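You operate a simulated robot arm through the tools that you are given. There is no shell and no other tool. Be economical: measure what you need, move in short steps, check, and stop when the job is done.

Carry out the task below with a simulated robot arm. There is one attempt and no reset: what you move stays moved.

TASK
Fetch the can of soup and set it on the blue plate. Then fetch the teal yarn and set it on the white saucer.

It is judged by the outcome, as a careful person would: the job done as asked, and still so three seconds after it is handed in. It fails if anything else is knocked over, pushed out of place, dropped, spilled or broken.

THE ROBOT
A 7-joint arm with a two-finger parallel gripper, fixed in place. Base frame: the origin is at the foot of the arm, x ahead of it, y to its left, z up; the work surface is at about z = 0. Lengths are in mm, angles in degrees, forces in N, time in s.
With the tool pointing down near the work surface it reaches from about 240 to 620 mm from the base axis. Its first joint turns from -66.0 to 66.0 degrees. Payload 2.6 kg.
Tool frame: the origin (TCP) lies between the finger pads and is the grasp point; the fingertips stand 30 mm ahead of it; z points along the fingers, y is the line along which they close. The gripper opens to 94 mm. The fingers are 28 mm wide and 10 mm thick; the gripper's body (50 by 96 mm) begins 55 mm behind the TCP.
Orientation is that of the tool frame in the base frame, as a unit quaternion [w, x, y, z]. With the fingers straight down and closing along the base's y, the tool's x points along the base's -x, its y along +y and its z along -z.

THE INTERFACE
- The arm moves only by the tool play_rows. Its argument "steps" is a list of rows, each a list of 3 entries, a list of its own where there are three numbers: the shift along the tool's x, y, z in mm, then the turn, a rotation vector about the tool's x, y, z in degrees, then the gripper command, from -1 (fully open) to 1 (shut), values between in proportion. In form: [[[x, y, z], [ax, ay, az], hand], ...]. A call has 1 to 20 rows; each row is the pose to reach, as a shift and turn from the pose commanded when the call began, along the tool's axes at that moment. A row lasts 0.2 s, in which the tool goes at most 50 mm and 8.6 degrees; a call with a longer step from one row to the next is refused whole, and so is a gripper value outside its range. A pose out of reach is approached as far as the arm can. The call stops where the force on the tool passes 40 N (or 10 N more than at its start, if that is more) or the arm is blocked; 0.2 s more then pass. The fingers move at their own pace (about 72 mm/s each) and stop on an object; they squeeze with about 33 N. The grip force told is the motor's: it shows also when the fingers shut on nothing. Time passes only in rows, and 0.2 s behind the last, so rows that repeat a pose let the fingers close. It gives the time, the measured TCP pose, the force on the tool (base axes), the opening and the grip force at its end, in the units of the frame above (readings bear some noise).
- Cameras (640 x 400 px; columns grow to the right, rows downward): "scene" is fixed at [23.3, 425.2, 562.4]; the picture's right is [-0.85, -0.53, 0.00], its down [-0.30, 0.48, -0.82] and it looks along [0.44, -0.70, -0.57] (base axes); focal length 344 px, centre (320, 200). "wrist" rides on the gripper at [-37, 0, -58] in the tool frame; the picture's right is [0.00, -1.00, 0.00], its down [0.97, 0.00, -0.24] and it looks along [0.24, 0.00, 0.97] (tool axes); focal length 218 px, centre (320, 200).
- camera(camera): a new picture of that camera. No time passes.
- measure_at(camera, pixels): there is no depth. For up to 12 entries [column, row, z] of the newest picture of that camera ("zoom" is the newest enlarged one), the place [x, y] in the base frame at which the ray of that pixel passes the height z, good to about 2 mm. No time passes.
- enlarge(camera, box): a new picture of the part [left, top, right, bottom] of that camera's present view, enlarged. No time passes.
- close_job(): hands the job in; it is judged then, once.

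Work in short steps. Measure before you move; look again where a grasp or a placing could have gone wrong, and mend it. You have 80 turns and 38 pictures in all, the two below and enlarged ones among them. Open the gripper and draw the arm clear of the work before you hand the job in, unless the task says otherwise; then end with one line.

The tools are called after "Emit:" by a JSON object that holds its "api" and its "payload". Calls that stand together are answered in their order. play_rows: Moves the arm, as the interface text tells. Its arguments: {"type":"object","properties":{"steps":{"type":"array","items":{"type":"array"}}},"required":["steps"]} The other tools are called the same way: camera (camera) takes a picture; measure_at (camera, pixels) gives the place at which the rays of pixels pass given heights; enlarge (camera, box) takes an enlarged picture of a part of a camera's view; close_job () hands the job in.

At the start:

```text
t: 0.0
ee_pos: [384.6, -185.6, 323.5]
ee_rot: [0.0, 0.0, 1.0, 0.001]
wrist_force: [0.0, 0.5, -0.1]
finger_gap: 94.1
grip_force: 0.0
```

scene: 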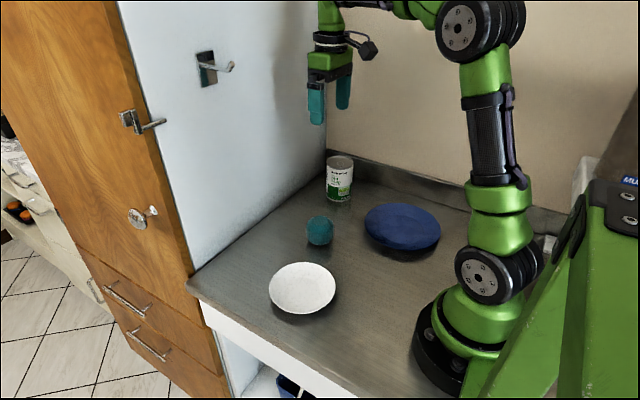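
wrist: 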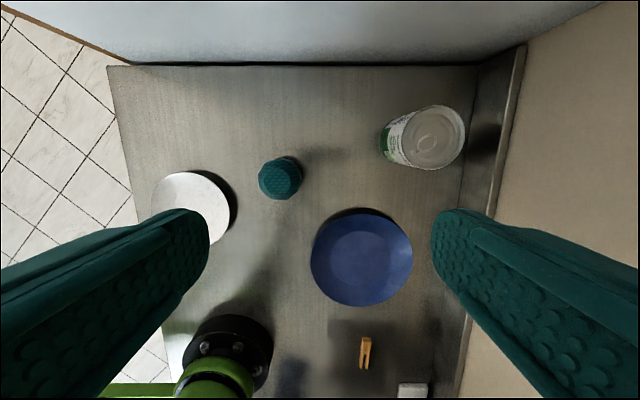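

The wrist view shows the can around (425,137), yarn (280,178), blue plate (362,257) and saucer (193,208). I'll enlarge for detail and measure them.

Emit:
{"api": "enlarge", "payload": {"camera": "scene", "box": [250, 130, 450, 330]}}

Emit:
{"api": "measure_at", "payload": {"camera": "wrist", "pixels": [[438, 137, 100], [465, 137, 100], [411, 137, 100], [438, 105, 100], [438, 168, 100], [280, 178, 30], [280, 155, 30], [258, 178, 30], [362, 258, 20], [311, 258, 20], [413, 258, 20], [190, 208, 15]]}}

Emit:
{"api": "measure_at", "payload": {"camera": "scene", "pixels": [[338, 200, 0], [340, 157, 100], [340, 157, 80], [327, 160, 90], [353, 162, 90], [320, 244, 0], [320, 232, 25], [307, 232, 25], [333, 232, 25], [402, 227, 20], [302, 288, 10], [302, 288, 20]]}}

```text
2.00 times, centred on (350, 230) of scene
```

zoom: 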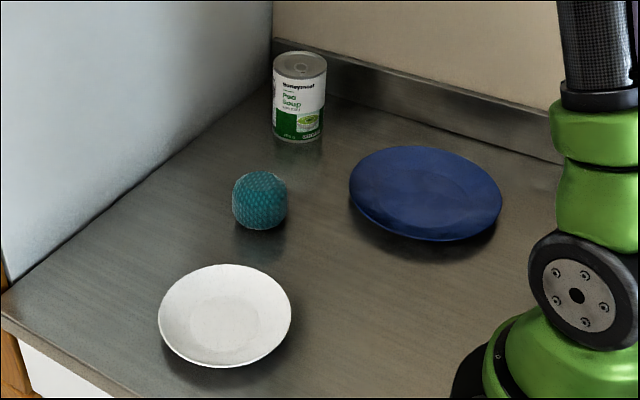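

```text
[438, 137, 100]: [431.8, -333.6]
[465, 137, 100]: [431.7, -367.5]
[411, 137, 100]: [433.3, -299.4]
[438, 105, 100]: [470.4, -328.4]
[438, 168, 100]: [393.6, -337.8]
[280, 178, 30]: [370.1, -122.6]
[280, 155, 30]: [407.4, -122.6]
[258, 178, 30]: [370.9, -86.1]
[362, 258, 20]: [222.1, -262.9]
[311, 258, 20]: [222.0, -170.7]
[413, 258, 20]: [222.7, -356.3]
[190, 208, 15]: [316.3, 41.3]
```

```text
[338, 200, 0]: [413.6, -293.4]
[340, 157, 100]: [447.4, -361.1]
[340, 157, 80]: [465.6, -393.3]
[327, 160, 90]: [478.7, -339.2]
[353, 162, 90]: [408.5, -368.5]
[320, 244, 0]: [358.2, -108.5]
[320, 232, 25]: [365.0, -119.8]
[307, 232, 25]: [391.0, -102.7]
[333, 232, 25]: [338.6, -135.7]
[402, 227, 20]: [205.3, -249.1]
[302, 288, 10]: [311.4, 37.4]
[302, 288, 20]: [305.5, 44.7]
```

I'll cross-check the can lid and plate heights between the two views to fix their heights.

Emit:
{"api": "measure_at", "payload": {"camera": "scene", "pixels": [[340, 162, 120], [340, 162, 110], [340, 162, 100], [326.5, 161, 110], [353.5, 164, 110], [340, 200.5, 0], [402, 225, 0], [402, 225, 10], [402, 225, 20], [320, 230, 30], [320, 230, 40], [302, 287, 10]]}}

Emit:
{"api": "measure_at", "payload": {"camera": "wrist", "pixels": [[438, 136, 120], [438, 136, 110], [438, 136, 90], [382, 137, 0], [362, 258, 0], [362, 258, 10], [280, 178, 20], [280, 178, 40], [302, 178, 30], [280, 200, 30], [190, 210, 5], [190, 172, 15]]}}

```text
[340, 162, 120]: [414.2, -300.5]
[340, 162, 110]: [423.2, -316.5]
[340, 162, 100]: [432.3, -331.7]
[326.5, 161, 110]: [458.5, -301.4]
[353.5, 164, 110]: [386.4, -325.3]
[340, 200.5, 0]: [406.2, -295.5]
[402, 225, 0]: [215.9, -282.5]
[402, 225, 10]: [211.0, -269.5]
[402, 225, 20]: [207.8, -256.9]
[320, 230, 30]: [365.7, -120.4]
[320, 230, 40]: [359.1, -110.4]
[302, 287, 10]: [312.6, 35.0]
```

```text
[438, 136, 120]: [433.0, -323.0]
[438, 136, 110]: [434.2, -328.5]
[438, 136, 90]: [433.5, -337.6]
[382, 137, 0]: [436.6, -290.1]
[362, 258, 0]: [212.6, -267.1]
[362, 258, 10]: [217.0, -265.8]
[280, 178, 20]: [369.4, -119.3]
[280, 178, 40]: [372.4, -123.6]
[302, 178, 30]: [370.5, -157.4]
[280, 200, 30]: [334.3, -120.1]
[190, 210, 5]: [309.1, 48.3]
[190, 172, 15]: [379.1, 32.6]
```

Can agrees at about (433,-332), top z≈100; now check the walls' clearance.

Emit:
{"api": "measure_at", "payload": {"camera": "wrist", "pixels": [[480, 66, 0], [300, 64, 0], [462, 180, 0], [500, 137, 50], [490, 137, 50], [520, 60, 50]]}}

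Emit:
{"api": "play_rows", "payload": {"steps": [[[-8, -20, 10], [0, 0, 0], -1], [[-16, -45, 30], [0, 0, 0], -1], [[-24, -73, 50], [0, 0, 0], -1], [[-32, -100, 70], [0, 0, 0], -1], [[-40, -125, 90], [0, 0, 0], -1], [[-46, -140, 100], [0, 0, 0], -1], [[-48, -146.5, 103], [0, 0, 0], -1], [[-48, -146.5, 103], [0, 0, 0], -1]]}}

Emit:
{"api": "camera", "payload": {"camera": "wrist"}}

```text
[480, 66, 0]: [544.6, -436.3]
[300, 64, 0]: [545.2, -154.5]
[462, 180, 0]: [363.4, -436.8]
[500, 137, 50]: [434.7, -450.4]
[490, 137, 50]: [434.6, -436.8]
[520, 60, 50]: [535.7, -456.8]
```

```text
t: 1.8
ee_pos: [431.6, -332.7, 220.1]
ee_rot: [0.0, 0.001, 1.0, 0.0]
wrist_force: [0.2, 0.0, 0.4]
finger_gap: 94.1
grip_force: 0.1
```

```text
34 pictures are left
```

wrist: 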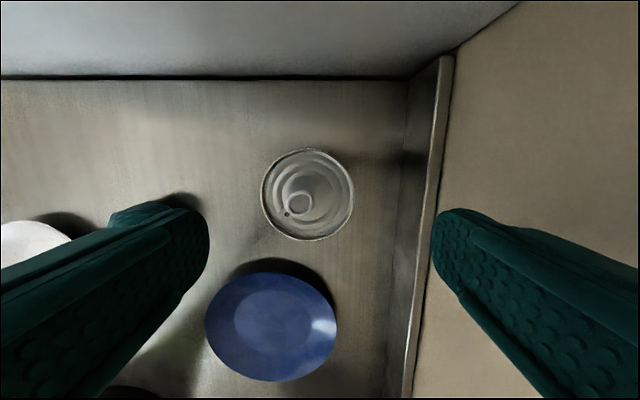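

Lid centre appears at (307.5,195), edges at columns 261 and 354; measuring.

Emit:
{"api": "measure_at", "payload": {"camera": "wrist", "pixels": [[307.5, 195, 100], [307.5, 195, 110], [261, 195, 100], [354, 195, 100], [307.5, 149, 100], [307.5, 241, 100], [271, 326, 10], [206, 326, 10], [337, 326, 10], [271, 271, 10], [271, 382, 10]]}}

```text
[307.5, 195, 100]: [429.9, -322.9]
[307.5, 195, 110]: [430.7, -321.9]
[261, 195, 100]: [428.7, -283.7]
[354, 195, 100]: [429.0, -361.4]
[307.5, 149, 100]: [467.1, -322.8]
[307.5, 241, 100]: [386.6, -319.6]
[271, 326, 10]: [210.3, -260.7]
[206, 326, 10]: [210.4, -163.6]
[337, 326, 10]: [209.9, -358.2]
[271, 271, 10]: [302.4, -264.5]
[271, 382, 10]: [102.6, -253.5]
```

Heights reconcile at lid z≈108, centre (429,-322), diameter ~74. Shift over it and descend to z≈68, then close.

Emit:
{"api": "play_rows", "payload": {"steps": [[[3.5, 10.5, 0], [0, 0, 0], -1], [[3.5, 10.5, 15], [0, 0, 0], -1], [[3.5, 10.5, 35], [0, 0, 0], -1], [[3.5, 10.5, 55], [0, 0, 0], -1], [[3.5, 10.5, 75], [0, 0, 0], -1], [[3.5, 10.5, 95], [0, 0, 0], -1], [[3.5, 10.5, 115], [0, 0, 0], -1], [[3.5, 10.5, 130], [0, 0, 0], -1], [[3.5, 10.5, 142], [0, 0, 0], -1], [[3.5, 10.5, 150], [0, 0, 0], -1], [[3.5, 10.5, 152], [0, 0, 0], -1]]}}

Emit:
{"api": "camera", "payload": {"camera": "wrist"}}

Emit:
{"api": "enlarge", "payload": {"camera": "scene", "box": [260, 110, 420, 210]}}

```text
t: 4.2
ee_pos: [429.6, -320.8, 69.2]
ee_rot: [0.0, -0.001, 1.0, 0.0]
wrist_force: [-0.3, -0.3, -0.1]
finger_gap: 94.1
grip_force: 0.0
```

```text
33 pictures are left
```

wrist: 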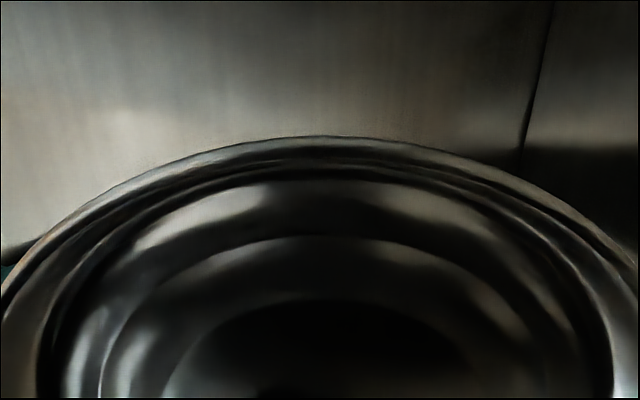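

```text
4.00 times, centred on (340, 160) of scene
```

zoom: 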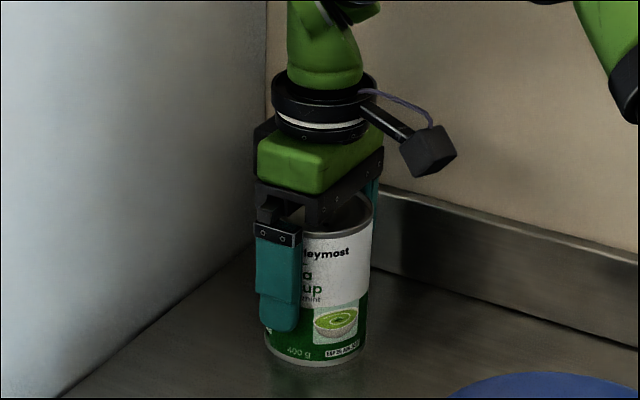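

Can is centred between the fingers (front lid edge at row 137 → x≈467). Close.

Emit:
{"api": "play_rows", "payload": {"steps": [[[0, 0, 0], [0, 0, 0], 0], [[0, 0, 0], [0, 0, 0], 1], [[0, 0, 0], [0, 0, 0], 1], [[0, 0, 0], [0, 0, 0], 1], [[0, 0, 0], [0, 0, 0], 1]]}}

Emit:
{"api": "play_rows", "payload": {"steps": [[[0, 0, -5], [0, 0, 0], 1], [[0, 0, -15], [0, 0, 0], 1], [[0, 0, -30], [0, 0, 0], 1], [[0, 0, -50], [0, 0, 0], 1], [[0, 0, -70], [0, 0, 0], 1], [[0, 0, -80], [0, 0, 0], 1], [[0, 0, -80], [0, 0, 0], 1]]}}

Emit:
{"api": "camera", "payload": {"camera": "scene"}}

```text
t: 5.4
ee_pos: [429.5, -321.6, 68.3]
ee_rot: [0.0, 0.001, 1.0, 0.0]
wrist_force: [0.1, 0.0, -0.1]
finger_gap: 75.4
grip_force: 33.0
```

```text
t: 7.0
ee_pos: [429.0, -321.0, 148.9]
ee_rot: [-0.001, 0.0, 1.0, 0.001]
wrist_force: [0.9, 0.7, -4.5]
finger_gap: 75.6
grip_force: 33.3
```

```text
31 pictures are left
```

scene: 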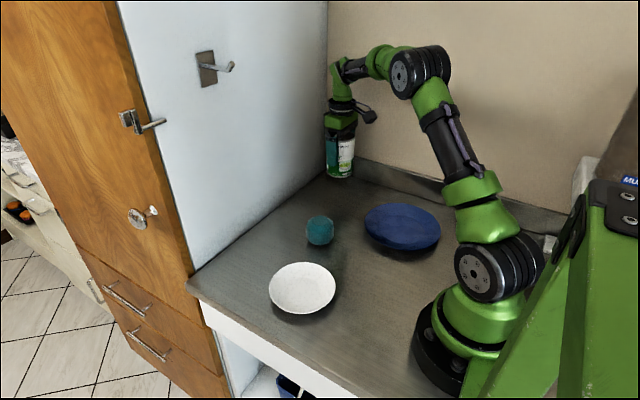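

Held (gap 75.5, weight ~4.5 N). Carry it over the plate centre (~(213,-263)) at the same height.

Emit:
{"api": "play_rows", "payload": {"steps": [[[10, 3, 0], [0, 0, 0], 1], [[30, 8, 0], [0, 0, 0], 1], [[55, 15, 0], [0, 0, 0], 1], [[80, 22, 0], [0, 0, 0], 1], [[105, 29, 0], [0, 0, 0], 1], [[130, 36, 0], [0, 0, 0], 1], [[155, 43, 0], [0, 0, 0], 1], [[180, 50, 0], [0, 0, 0], 1], [[200, 55, 0], [0, 0, 0], 1], [[211, 57, 0], [0, 0, 0], 1], [[216, 58, 0], [0, 0, 0], 1], [[216, 58, 0], [0, 0, 0], 1]]}}

Emit:
{"api": "enlarge", "payload": {"camera": "scene", "box": [320, 150, 480, 250]}}

```text
t: 9.6
ee_pos: [212.8, -264.7, 148.8]
ee_rot: [0.0, 0.0, 1.0, -0.001]
wrist_force: [0.6, 1.1, -5.1]
finger_gap: 75.6
grip_force: 32.6
```

```text
4.00 times, centred on (400, 200) of scene
```

zoom: 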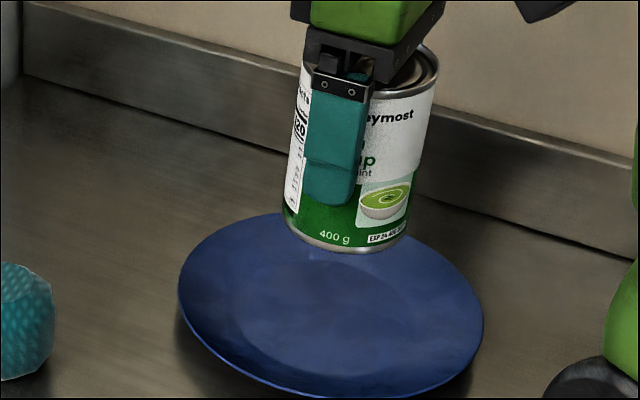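

Emit:
{"api": "measure_at", "payload": {"camera": "zoom", "pixels": [[322, 313, 5], [322, 313, 10], [178, 290, 15], [484, 320, 15], [300, 212, 15], [345, 396, 15], [331, 304, 15]]}}

Emit:
{"api": "play_rows", "payload": {"steps": [[[0, 0, 10], [0, 0, 0], 1], [[0, 0, 25], [0, 0, 0], 1], [[0, 0, 40], [0, 0, 0], 1], [[0, 0, 52], [0, 0, 0], 1], [[0, 0, 58], [0, 0, 0], 1], [[0, 0, 60], [0, 0, 0], 1], [[0, 0, 60], [0, 0, 0], 1]]}}

Emit:
{"api": "enlarge", "payload": {"camera": "scene", "box": [320, 150, 480, 250]}}

```text
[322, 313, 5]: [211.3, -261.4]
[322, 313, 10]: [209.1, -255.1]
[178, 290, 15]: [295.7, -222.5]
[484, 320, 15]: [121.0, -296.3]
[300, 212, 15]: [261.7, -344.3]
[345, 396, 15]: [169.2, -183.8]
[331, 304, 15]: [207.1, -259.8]
```

```text
t: 11.2
ee_pos: [213.2, -264.1, 88.6]
ee_rot: [0.0, 0.0, 1.0, 0.0]
wrist_force: [0.5, -0.7, -4.6]
finger_gap: 75.8
grip_force: 32.7
```

```text
4.00 times, centred on (400, 200) of scene
```

zoom: 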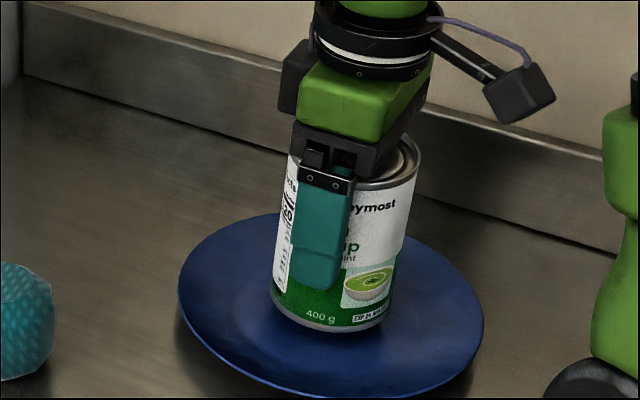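

Well centred; nudge 3 mm and lower gently, watching force.

Emit:
{"api": "play_rows", "payload": {"steps": [[[2, 2, 2], [0, 0, 0], 1], [[3, 3, 5], [0, 0, 0], 1], [[3, 3, 8], [0, 0, 0], 1], [[3, 3, 10], [0, 0, 0], 1], [[3, 3, 10], [0, 0, 0], 1]]}}

Emit:
{"api": "play_rows", "payload": {"steps": [[[0, 0, 1], [0, 0, 0], 1], [[0, 0, 2], [0, 0, 0], 1], [[0, 0, 2], [0, 0, 0], 1]]}}

```text
t: 12.4
ee_pos: [210.0, -261.0, 78.5]
ee_rot: [-0.001, 0.0, 1.0, 0.0]
wrist_force: [-0.3, 0.1, -5.0]
finger_gap: 75.6
grip_force: 33.0
```

```text
t: 13.2
ee_pos: [211.6, -261.7, 76.2]
ee_rot: [0.0, 0.0, 1.0, 0.0]
wrist_force: [0.6, -0.3, -4.7]
finger_gap: 75.6
grip_force: 32.8
```

Still full weight on the hand; keep creeping.

Emit:
{"api": "play_rows", "payload": {"steps": [[[0, 0, 1], [0, 0, 0], 1], [[0, 0, 1.5], [0, 0, 0], 1], [[0, 0, 1.5], [0, 0, 0], 1]]}}

Emit:
{"api": "play_rows", "payload": {"steps": [[[0, 0, 1], [0, 0, 0], 1], [[0, 0, 1.5], [0, 0, 0], 1], [[0, 0, 1.5], [0, 0, 0], 1]]}}

```text
t: 14.0
ee_pos: [211.5, -260.0, 74.1]
ee_rot: [0.0, 0.0, 1.0, 0.0]
wrist_force: [-0.3, 0.6, -5.0]
finger_gap: 75.3
grip_force: 32.2
```

```text
t: 14.8
ee_pos: [210.0, -260.5, 74.2]
ee_rot: [0.001, 0.0, 1.0, -0.001]
wrist_force: [-0.5, 1.1, 8.0]
finger_gap: 75.5
grip_force: 32.7
```

Contact (force flipped to +8 N). Release gradually and rise.

Emit:
{"api": "play_rows", "payload": {"steps": [[[0, 0, -1], [0, 0, 0], 1], [[0, 0, -1], [0, 0, 0], 0.5], [[0, 0, -1], [0, 0, 0], -0.2], [[0, 0, -1], [0, 0, 0], -1], [[0, 0, -1], [0, 0, 0], -1], [[0, 0, -1], [0, 0, 0], -1]]}}

Emit:
{"api": "play_rows", "payload": {"steps": [[[0, 0, -5], [0, 0, 0], -1], [[0, 0, -15], [0, 0, 0], -1], [[0, 0, -30], [0, 0, 0], -1], [[0, 0, -50], [0, 0, 0], -1], [[0, 0, -75], [0, 0, 0], -1], [[0, 0, -100], [0, 0, 0], -1], [[0, 0, -125], [0, 0, 0], -1], [[0, 0, -145], [0, 0, 0], -1], [[0, 0, -150], [0, 0, 0], -1]]}}

Emit:
{"api": "camera", "payload": {"camera": "scene"}}

```text
t: 16.2
ee_pos: [210.5, -260.2, 74.3]
ee_rot: [0.0, -0.001, 1.0, 0.0]
wrist_force: [-0.4, 0.0, -0.2]
finger_gap: 93.9
grip_force: 0.1
```

```text
t: 18.2
ee_pos: [211.7, -261.0, 224.6]
ee_rot: [0.0, 0.0, 1.0, 0.0]
wrist_force: [0.0, 0.3, 0.4]
finger_gap: 93.8
grip_force: 0.1
```

```text
28 pictures are left
```

scene: 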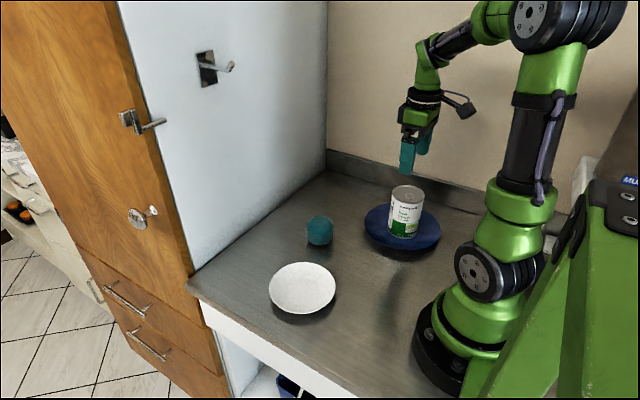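

Can stands on the plate. Move to above the yarn (~(368,-121)) at z≈220 and look.

Emit:
{"api": "play_rows", "payload": {"steps": [[[-10, 9, 0], [0, 0, 0], -1], [[-30, 27, 0], [0, 0, 0], -1], [[-55, 49, 0], [0, 0, 0], -1], [[-80, 72, 0], [0, 0, 0], -1], [[-105, 94, 0], [0, 0, 0], -1], [[-130, 117, 0], [0, 0, 0], -1], [[-148, 132, 0], [0, 0, 0], -1], [[-157, 140, 0], [0, 0, 0], -1], [[-157, 140, 0], [0, 0, 0], -1]]}}

Emit:
{"api": "camera", "payload": {"camera": "wrist"}}

Emit:
{"api": "enlarge", "payload": {"camera": "scene", "box": [270, 195, 370, 258]}}

```text
t: 20.2
ee_pos: [366.8, -120.2, 225.8]
ee_rot: [0.0, 0.0, 1.0, 0.0]
wrist_force: [0.4, 0.8, 0.0]
finger_gap: 93.8
grip_force: 0.0
```

```text
27 pictures are left
```

wrist: 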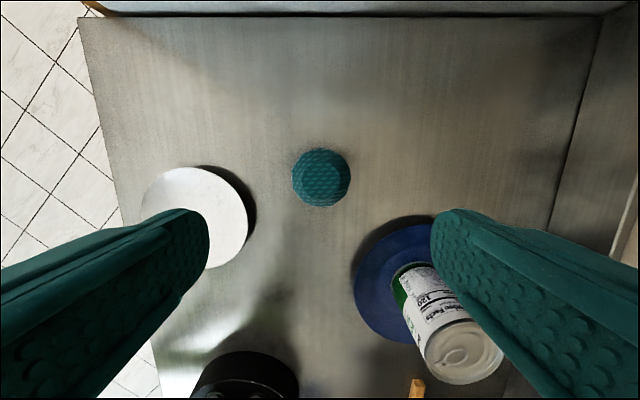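

```text
6.35 times, centred on (320, 226) of scene
```

zoom: 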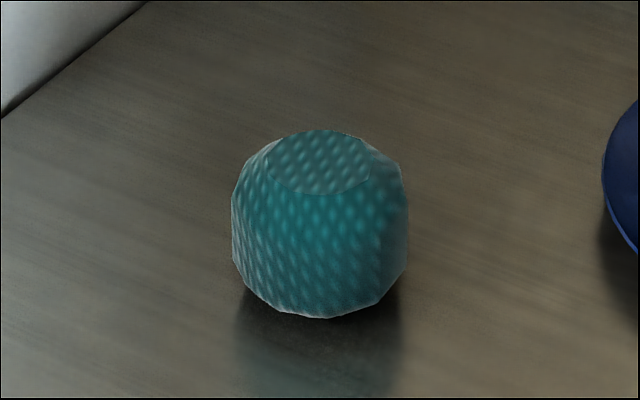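

Yarn silhouette spans cols 292–350, rows 149–207; measure it and the saucer.

Emit:
{"api": "measure_at", "payload": {"camera": "wrist", "pixels": [[321, 178, 30], [292, 178, 30], [350, 178, 30], [321, 149, 30], [321, 207, 30], [195, 217, 10], [141, 215, 10], [249, 215, 10], [195, 166, 10], [195, 268, 10]]}}

Emit:
{"api": "measure_at", "payload": {"camera": "zoom", "pixels": [[319, 162, 50], [319, 162, 60], [319, 162, 55], [320, 230, 30], [232, 230, 30], [408, 230, 30], [320, 318, 0], [320, 318, 5]]}}

```text
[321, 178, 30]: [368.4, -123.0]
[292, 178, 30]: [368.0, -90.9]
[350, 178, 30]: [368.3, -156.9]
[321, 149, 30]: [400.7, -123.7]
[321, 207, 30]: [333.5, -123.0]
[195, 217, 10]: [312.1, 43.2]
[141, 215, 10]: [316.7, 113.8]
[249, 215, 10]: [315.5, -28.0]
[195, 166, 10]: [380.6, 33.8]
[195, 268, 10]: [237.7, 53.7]
```

```text
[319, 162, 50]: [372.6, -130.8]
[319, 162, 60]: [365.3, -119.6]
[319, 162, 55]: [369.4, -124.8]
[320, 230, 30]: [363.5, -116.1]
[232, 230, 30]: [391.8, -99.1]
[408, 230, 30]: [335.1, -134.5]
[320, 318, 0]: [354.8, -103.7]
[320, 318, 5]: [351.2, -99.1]
```

Yarn at (368,-122.5), ~65 wide, ~56 high. Descend to z≈41 and close.

Emit:
{"api": "play_rows", "payload": {"steps": [[[-0.5, -1, 10], [0, 0, 0], -1], [[-1, -2, 30], [0, 0, 0], -1], [[-1, -2, 55], [0, 0, 0], -1], [[-1, -2, 80], [0, 0, 0], -1], [[-1, -2, 105], [0, 0, 0], -1], [[-1, -2, 130], [0, 0, 0], -1], [[-1, -2, 150], [0, 0, 0], -1], [[-1, -2, 168], [0, 0, 0], -1], [[-1, -2, 179], [0, 0, 0], -1], [[-1, -2, 184], [0, 0, 0], -1], [[-1, -2, 184], [0, 0, 0], -1]]}}

Emit:
{"api": "camera", "payload": {"camera": "wrist"}}

Emit:
{"api": "enlarge", "payload": {"camera": "scene", "box": [260, 180, 380, 255]}}

```text
t: 22.6
ee_pos: [367.1, -122.2, 41.3]
ee_rot: [-0.001, 0.0, 1.0, 0.001]
wrist_force: [-0.1, -0.4, -1.1]
finger_gap: 94.3
grip_force: 0.0
```

```text
25 pictures are left
```

wrist: 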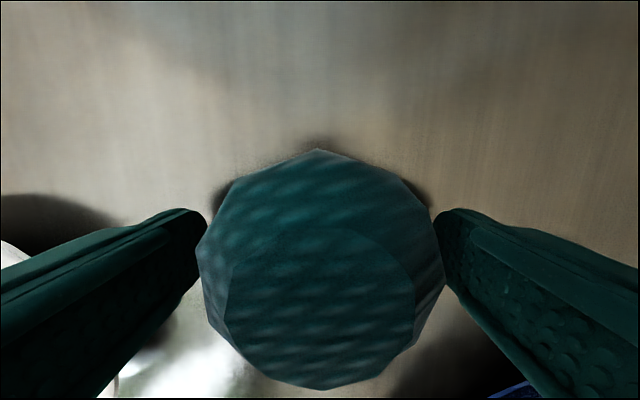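

```text
5.33 times, centred on (320, 218) of scene
```

zoom: 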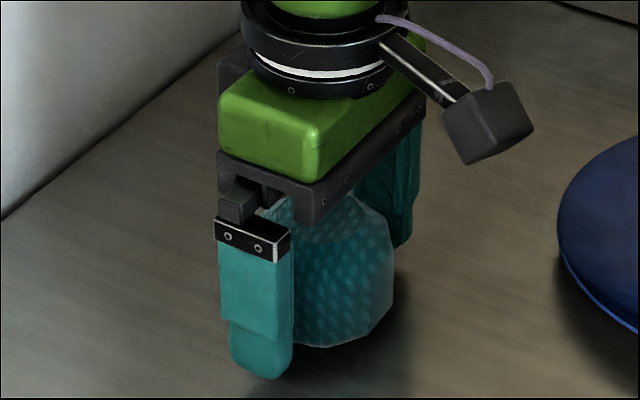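

Centred. Close on the yarn and lift.

Emit:
{"api": "play_rows", "payload": {"steps": [[[0, 0, 0], [0, 0, 0], 0], [[0, 0, 0], [0, 0, 0], 1], [[0, 0, 0], [0, 0, 0], 1], [[0, 0, 0], [0, 0, 0], 1], [[0, 0, 0], [0, 0, 0], 1]]}}

Emit:
{"api": "play_rows", "payload": {"steps": [[[0, 0, -5], [0, 0, 0], 1], [[0, 0, -15], [0, 0, 0], 1], [[0, 0, -30], [0, 0, 0], 1], [[0, 0, -50], [0, 0, 0], 1], [[0, 0, -70], [0, 0, 0], 1], [[0, 0, -80], [0, 0, 0], 1], [[0, 0, -80], [0, 0, 0], 1]]}}

Emit:
{"api": "camera", "payload": {"camera": "wrist"}}

Emit:
{"api": "enlarge", "payload": {"camera": "scene", "box": [220, 200, 380, 325]}}

```text
t: 23.8
ee_pos: [368.0, -121.3, 40.4]
ee_rot: [-0.001, 0.0, 1.0, 0.0]
wrist_force: [-0.2, -0.1, 0.1]
finger_gap: 64.3
grip_force: 33.2
```

```text
t: 25.4
ee_pos: [368.0, -122.0, 122.3]
ee_rot: [0.0, 0.0, 1.0, 0.0]
wrist_force: [-0.2, 0.6, -0.5]
finger_gap: 64.3
grip_force: 33.2
```

```text
23 pictures are left
```

wrist: 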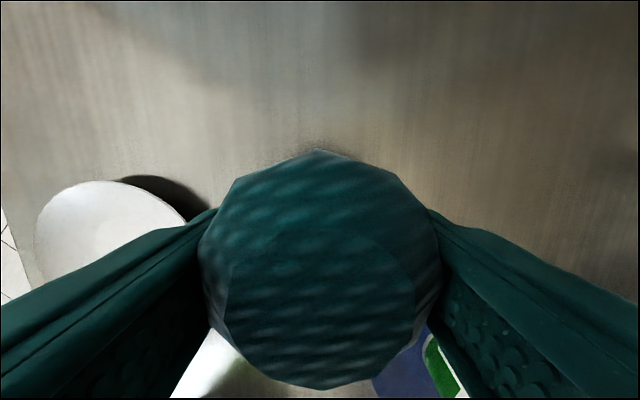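

```text
3.20 times, centred on (300, 262) of scene
```

zoom: 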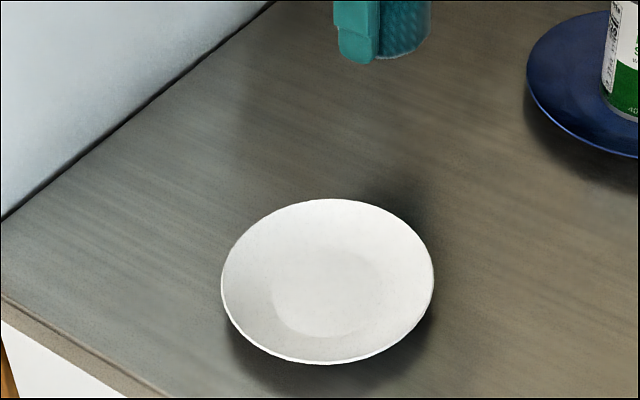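

Yarn held. Measure the saucer: inner flat centred at zoom (321,291), rim edges (221,285), (434,278).

Emit:
{"api": "measure_at", "payload": {"camera": "zoom", "pixels": [[321, 291, 4], [321, 291, 8], [321, 291, 0], [268, 291, 5], [374, 291, 5], [221, 285, 15], [434, 278, 15], [330, 199, 15], [328, 364, 15]]}}

```text
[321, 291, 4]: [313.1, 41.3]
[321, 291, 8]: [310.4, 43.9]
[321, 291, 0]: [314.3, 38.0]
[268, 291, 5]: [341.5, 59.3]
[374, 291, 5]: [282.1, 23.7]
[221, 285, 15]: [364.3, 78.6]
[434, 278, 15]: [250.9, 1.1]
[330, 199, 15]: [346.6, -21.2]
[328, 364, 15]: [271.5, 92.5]
```

Centre ≈ (311,42). Carry there at z≈122, then lower to z≈58.

Emit:
{"api": "play_rows", "payload": {"steps": [[[4, 10, 0], [0, 0, 0], 1], [[11, 30, 0], [0, 0, 0], 1], [[19, 55, 0], [0, 0, 0], 1], [[28, 80, 0], [0, 0, 0], 1], [[36, 105, 0], [0, 0, 0], 1], [[45, 130, 0], [0, 0, 0], 1], [[52, 150, 0], [0, 0, 0], 1], [[56, 161, 0], [0, 0, 0], 1], [[57, 164, 0], [0, 0, 0], 1], [[57, 164, 10], [0, 0, 0], 1], [[57, 164, 25], [0, 0, 0], 1], [[57, 164, 40], [0, 0, 0], 1], [[57, 164, 53], [0, 0, 0], 1], [[57, 164, 61], [0, 0, 0], 1], [[57, 164, 63], [0, 0, 0], 1], [[57, 164, 63], [0, 0, 0], 1]]}}

Emit:
{"api": "enlarge", "payload": {"camera": "scene", "box": [220, 210, 380, 325]}}

```text
t: 28.8
ee_pos: [310.2, 39.8, 56.4]
ee_rot: [0.0, -0.001, 1.0, 0.0]
wrist_force: [0.1, 0.1, -0.6]
finger_gap: 64.5
grip_force: 33.0
```

```text
3.48 times, centred on (300, 268) of scene
```

zoom: 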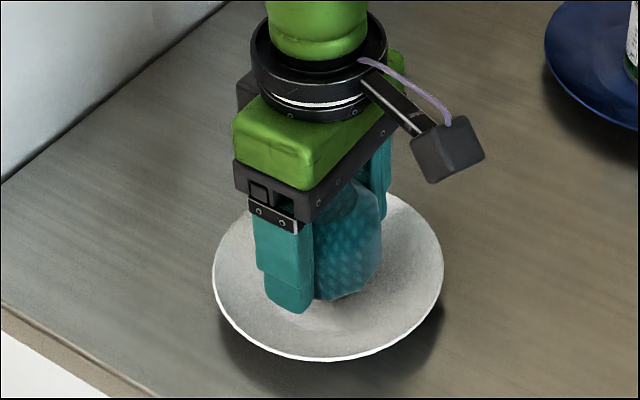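

Centred over the saucer; creep down watching force.

Emit:
{"api": "play_rows", "payload": {"steps": [[[0, 1, 2], [0, 0, 0], 1], [[0, 1.5, 4], [0, 0, 0], 1], [[0, 1.5, 6], [0, 0, 0], 1], [[0, 1.5, 6], [0, 0, 0], 1]]}}

Emit:
{"api": "play_rows", "payload": {"steps": [[[0, 0, 1], [0, 0, 0], 1], [[0, 0, 2], [0, 0, 0], 1], [[0, 0, 2], [0, 0, 0], 1]]}}

```text
t: 29.8
ee_pos: [310.4, 42.1, 51.6]
ee_rot: [0.0, 0.0, 1.0, 0.0]
wrist_force: [0.1, -0.5, -0.9]
finger_gap: 64.2
grip_force: 32.6
```

```text
t: 30.6
ee_pos: [309.8, 43.1, 49.8]
ee_rot: [0.001, 0.001, 1.0, -0.001]
wrist_force: [0.6, 0.0, -0.4]
finger_gap: 64.3
grip_force: 32.9
```

Emit:
{"api": "play_rows", "payload": {"steps": [[[0, 0, 1], [0, 0, 0], 1], [[0, 0, 1.5], [0, 0, 0], 1], [[0, 0, 1.5], [0, 0, 0], 1]]}}

Emit:
{"api": "play_rows", "payload": {"steps": [[[0, 0, 1], [0, 0, 0], 1], [[0, 0, 1.5], [0, 0, 0], 1], [[0, 0, 1.5], [0, 0, 0], 1]]}}

Emit:
{"api": "enlarge", "payload": {"camera": "scene", "box": [250, 230, 350, 325]}}

```text
t: 31.4
ee_pos: [311.8, 42.8, 49.0]
ee_rot: [0.0, -0.001, 1.0, 0.0]
wrist_force: [-0.2, -0.1, -0.3]
finger_gap: 64.3
grip_force: 33.1
```

```text
t: 32.2
ee_pos: [310.0, 44.0, 47.5]
ee_rot: [-0.001, 0.001, 1.0, 0.0]
wrist_force: [0.0, 0.1, -0.7]
finger_gap: 64.5
grip_force: 32.7
```

```text
4.21 times, centred on (300, 278) of scene
```

zoom: 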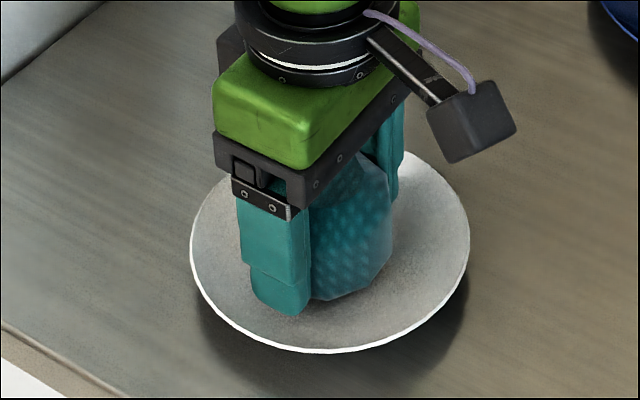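

Emit:
{"api": "play_rows", "payload": {"steps": [[[0, 0, 0.7], [0, 0, 0], 1], [[0, 0, 1], [0, 0, 0], 1], [[0, 0, 1], [0, 0, 0], 1]]}}

Emit:
{"api": "play_rows", "payload": {"steps": [[[0, 0, 0.7], [0, 0, 0], 1], [[0, 0, 1], [0, 0, 0], 1], [[0, 0, 1], [0, 0, 0], 1]]}}

```text
t: 33.0
ee_pos: [310.8, 43.1, 46.6]
ee_rot: [-0.001, 0.0, 1.0, 0.0]
wrist_force: [-3.1, 0.8, 6.2]
finger_gap: 64.1
grip_force: 33.5
```

```text
t: 33.8
ee_pos: [309.8, 43.0, 44.5]
ee_rot: [0.001, 0.0, 1.0, 0.0]
wrist_force: [-2.8, 1.5, 16.5]
finger_gap: 64.3
grip_force: 33.4
```

Contact made. Back up 1.5 mm to relieve pressure, then open just wide enough (~78 mm) and inspect.

Emit:
{"api": "play_rows", "payload": {"steps": [[[0, 0, -1], [0, 0, 0], 1], [[0, 0, -1.5], [0, 0, 0], 1], [[0, 0, -1.5], [0, 0, 0], -0.3], [[0, 0, -1.5], [0, 0, 0], -0.5], [[0, 0, -1.5], [0, 0, 0], -0.66], [[0, 0, -1.5], [0, 0, 0], -0.66], [[0, 0, -1.5], [0, 0, 0], -0.66]]}}

Emit:
{"api": "camera", "payload": {"camera": "wrist"}}

Emit:
{"api": "enlarge", "payload": {"camera": "scene", "box": [250, 230, 350, 325]}}

```text
t: 35.4
ee_pos: [309.1, 43.6, 47.7]
ee_rot: [0.0, 0.001, 1.0, 0.0]
wrist_force: [-0.2, -0.4, 0.0]
finger_gap: 77.9
grip_force: 0.0
```

```text
19 pictures are left
```

wrist: 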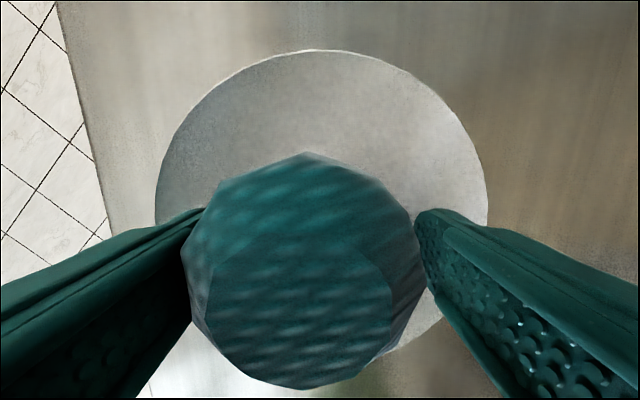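

```text
4.21 times, centred on (300, 278) of scene
```

zoom: 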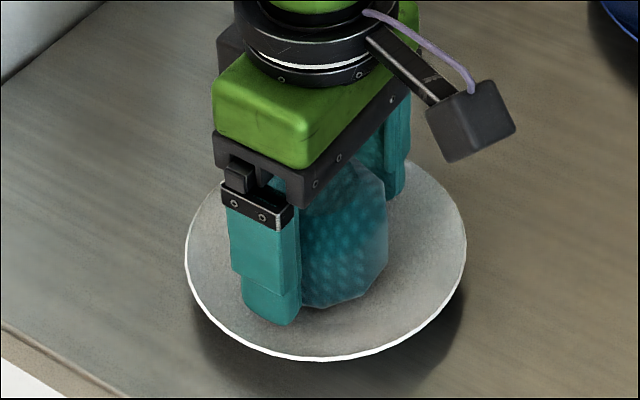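

Yarn rests on the saucer, slightly nearer the +y finger. Shift 4 mm to +y for even clearance while rising.

Emit:
{"api": "play_rows", "payload": {"steps": [[[0, 2, -1], [0, 0, 0], -0.66], [[0, 4, -4], [0, 0, 0], -0.7], [[0, 4, -10], [0, 0, 0], -0.9], [[0, 4, -18], [0, 0, 0], -1], [[0, 4, -30], [0, 0, 0], -1], [[0, 4, -50], [0, 0, 0], -1], [[0, 4, -75], [0, 0, 0], -1], [[0, 4, -105], [0, 0, 0], -1], [[0, 4, -135], [0, 0, 0], -1], [[0, 4, -165], [0, 0, 0], -1], [[0, 4, -190], [0, 0, 0], -1], [[0, 4, -200], [0, 0, 0], -1]]}}

Emit:
{"api": "camera", "payload": {"camera": "wrist"}}

Emit:
{"api": "enlarge", "payload": {"camera": "scene", "box": [220, 200, 380, 325]}}

```text
t: 38.0
ee_pos: [311.4, 46.7, 246.1]
ee_rot: [0.001, 0.0, 1.0, -0.001]
wrist_force: [0.8, -0.1, 0.6]
finger_gap: 94.0
grip_force: 0.1
```

```text
17 pictures are left
```

wrist: 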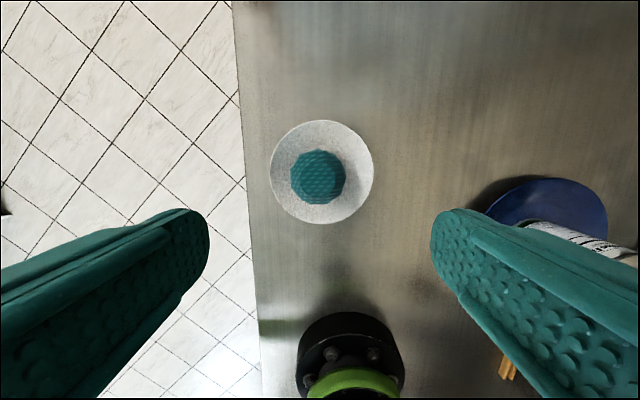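

```text
3.20 times, centred on (300, 262) of scene
```

zoom: 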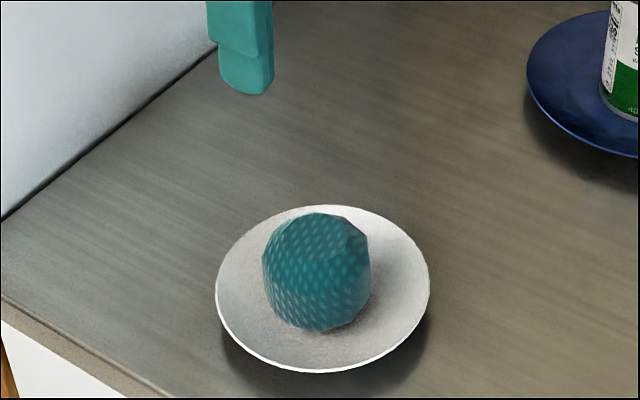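

Yarn sits on the saucer. Draw the arm further off to its starting spot, then do a final check.

Emit:
{"api": "play_rows", "payload": {"steps": [[[-6, -20, -8], [0, 0, 0], -1], [[-16, -50, -20], [0, 0, 0], -1], [[-26, -85, -35], [0, 0, 0], -1], [[-38, -120, -50], [0, 0, 0], -1], [[-50, -155, -60], [0, 0, 0], -1], [[-60, -190, -70], [0, 0, 0], -1], [[-68, -215, -75], [0, 0, 0], -1], [[-72, -230, -77], [0, 0, 0], -1], [[-72, -230, -77], [0, 0, 0], -1]]}}

Emit:
{"api": "camera", "payload": {"camera": "scene"}}

Emit:
{"api": "enlarge", "payload": {"camera": "scene", "box": [220, 200, 380, 325]}}

```text
t: 40.0
ee_pos: [385.5, -182.3, 325.3]
ee_rot: [0.001, 0.0, 1.0, 0.001]
wrist_force: [0.2, -0.1, -0.2]
finger_gap: 94.0
grip_force: 0.1
```

```text
15 pictures are left
```

scene: 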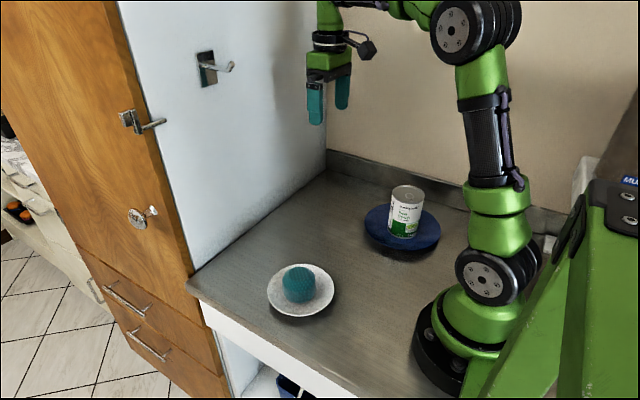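

```text
3.20 times, centred on (300, 262) of scene
```

zoom: 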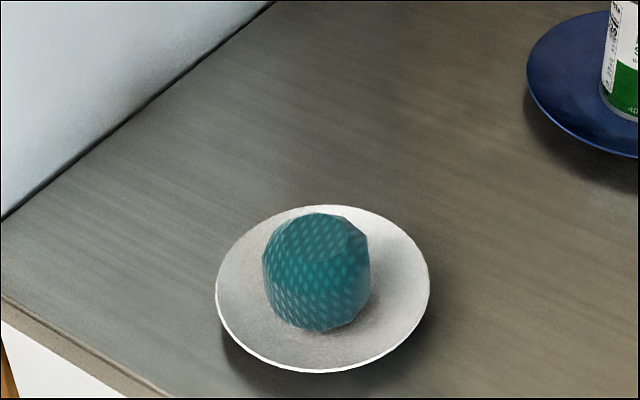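

Both objects are steady in place and the arm is clear; hand in.

Emit:
{"api": "close_job", "payload": {}}

```text
The job is handed in.
```

The can of soup is standing on the blue plate and the teal yarn is resting on the white saucer; the saucer shifted about 5 mm as the yarn was set down, and nothing else visibly moved.
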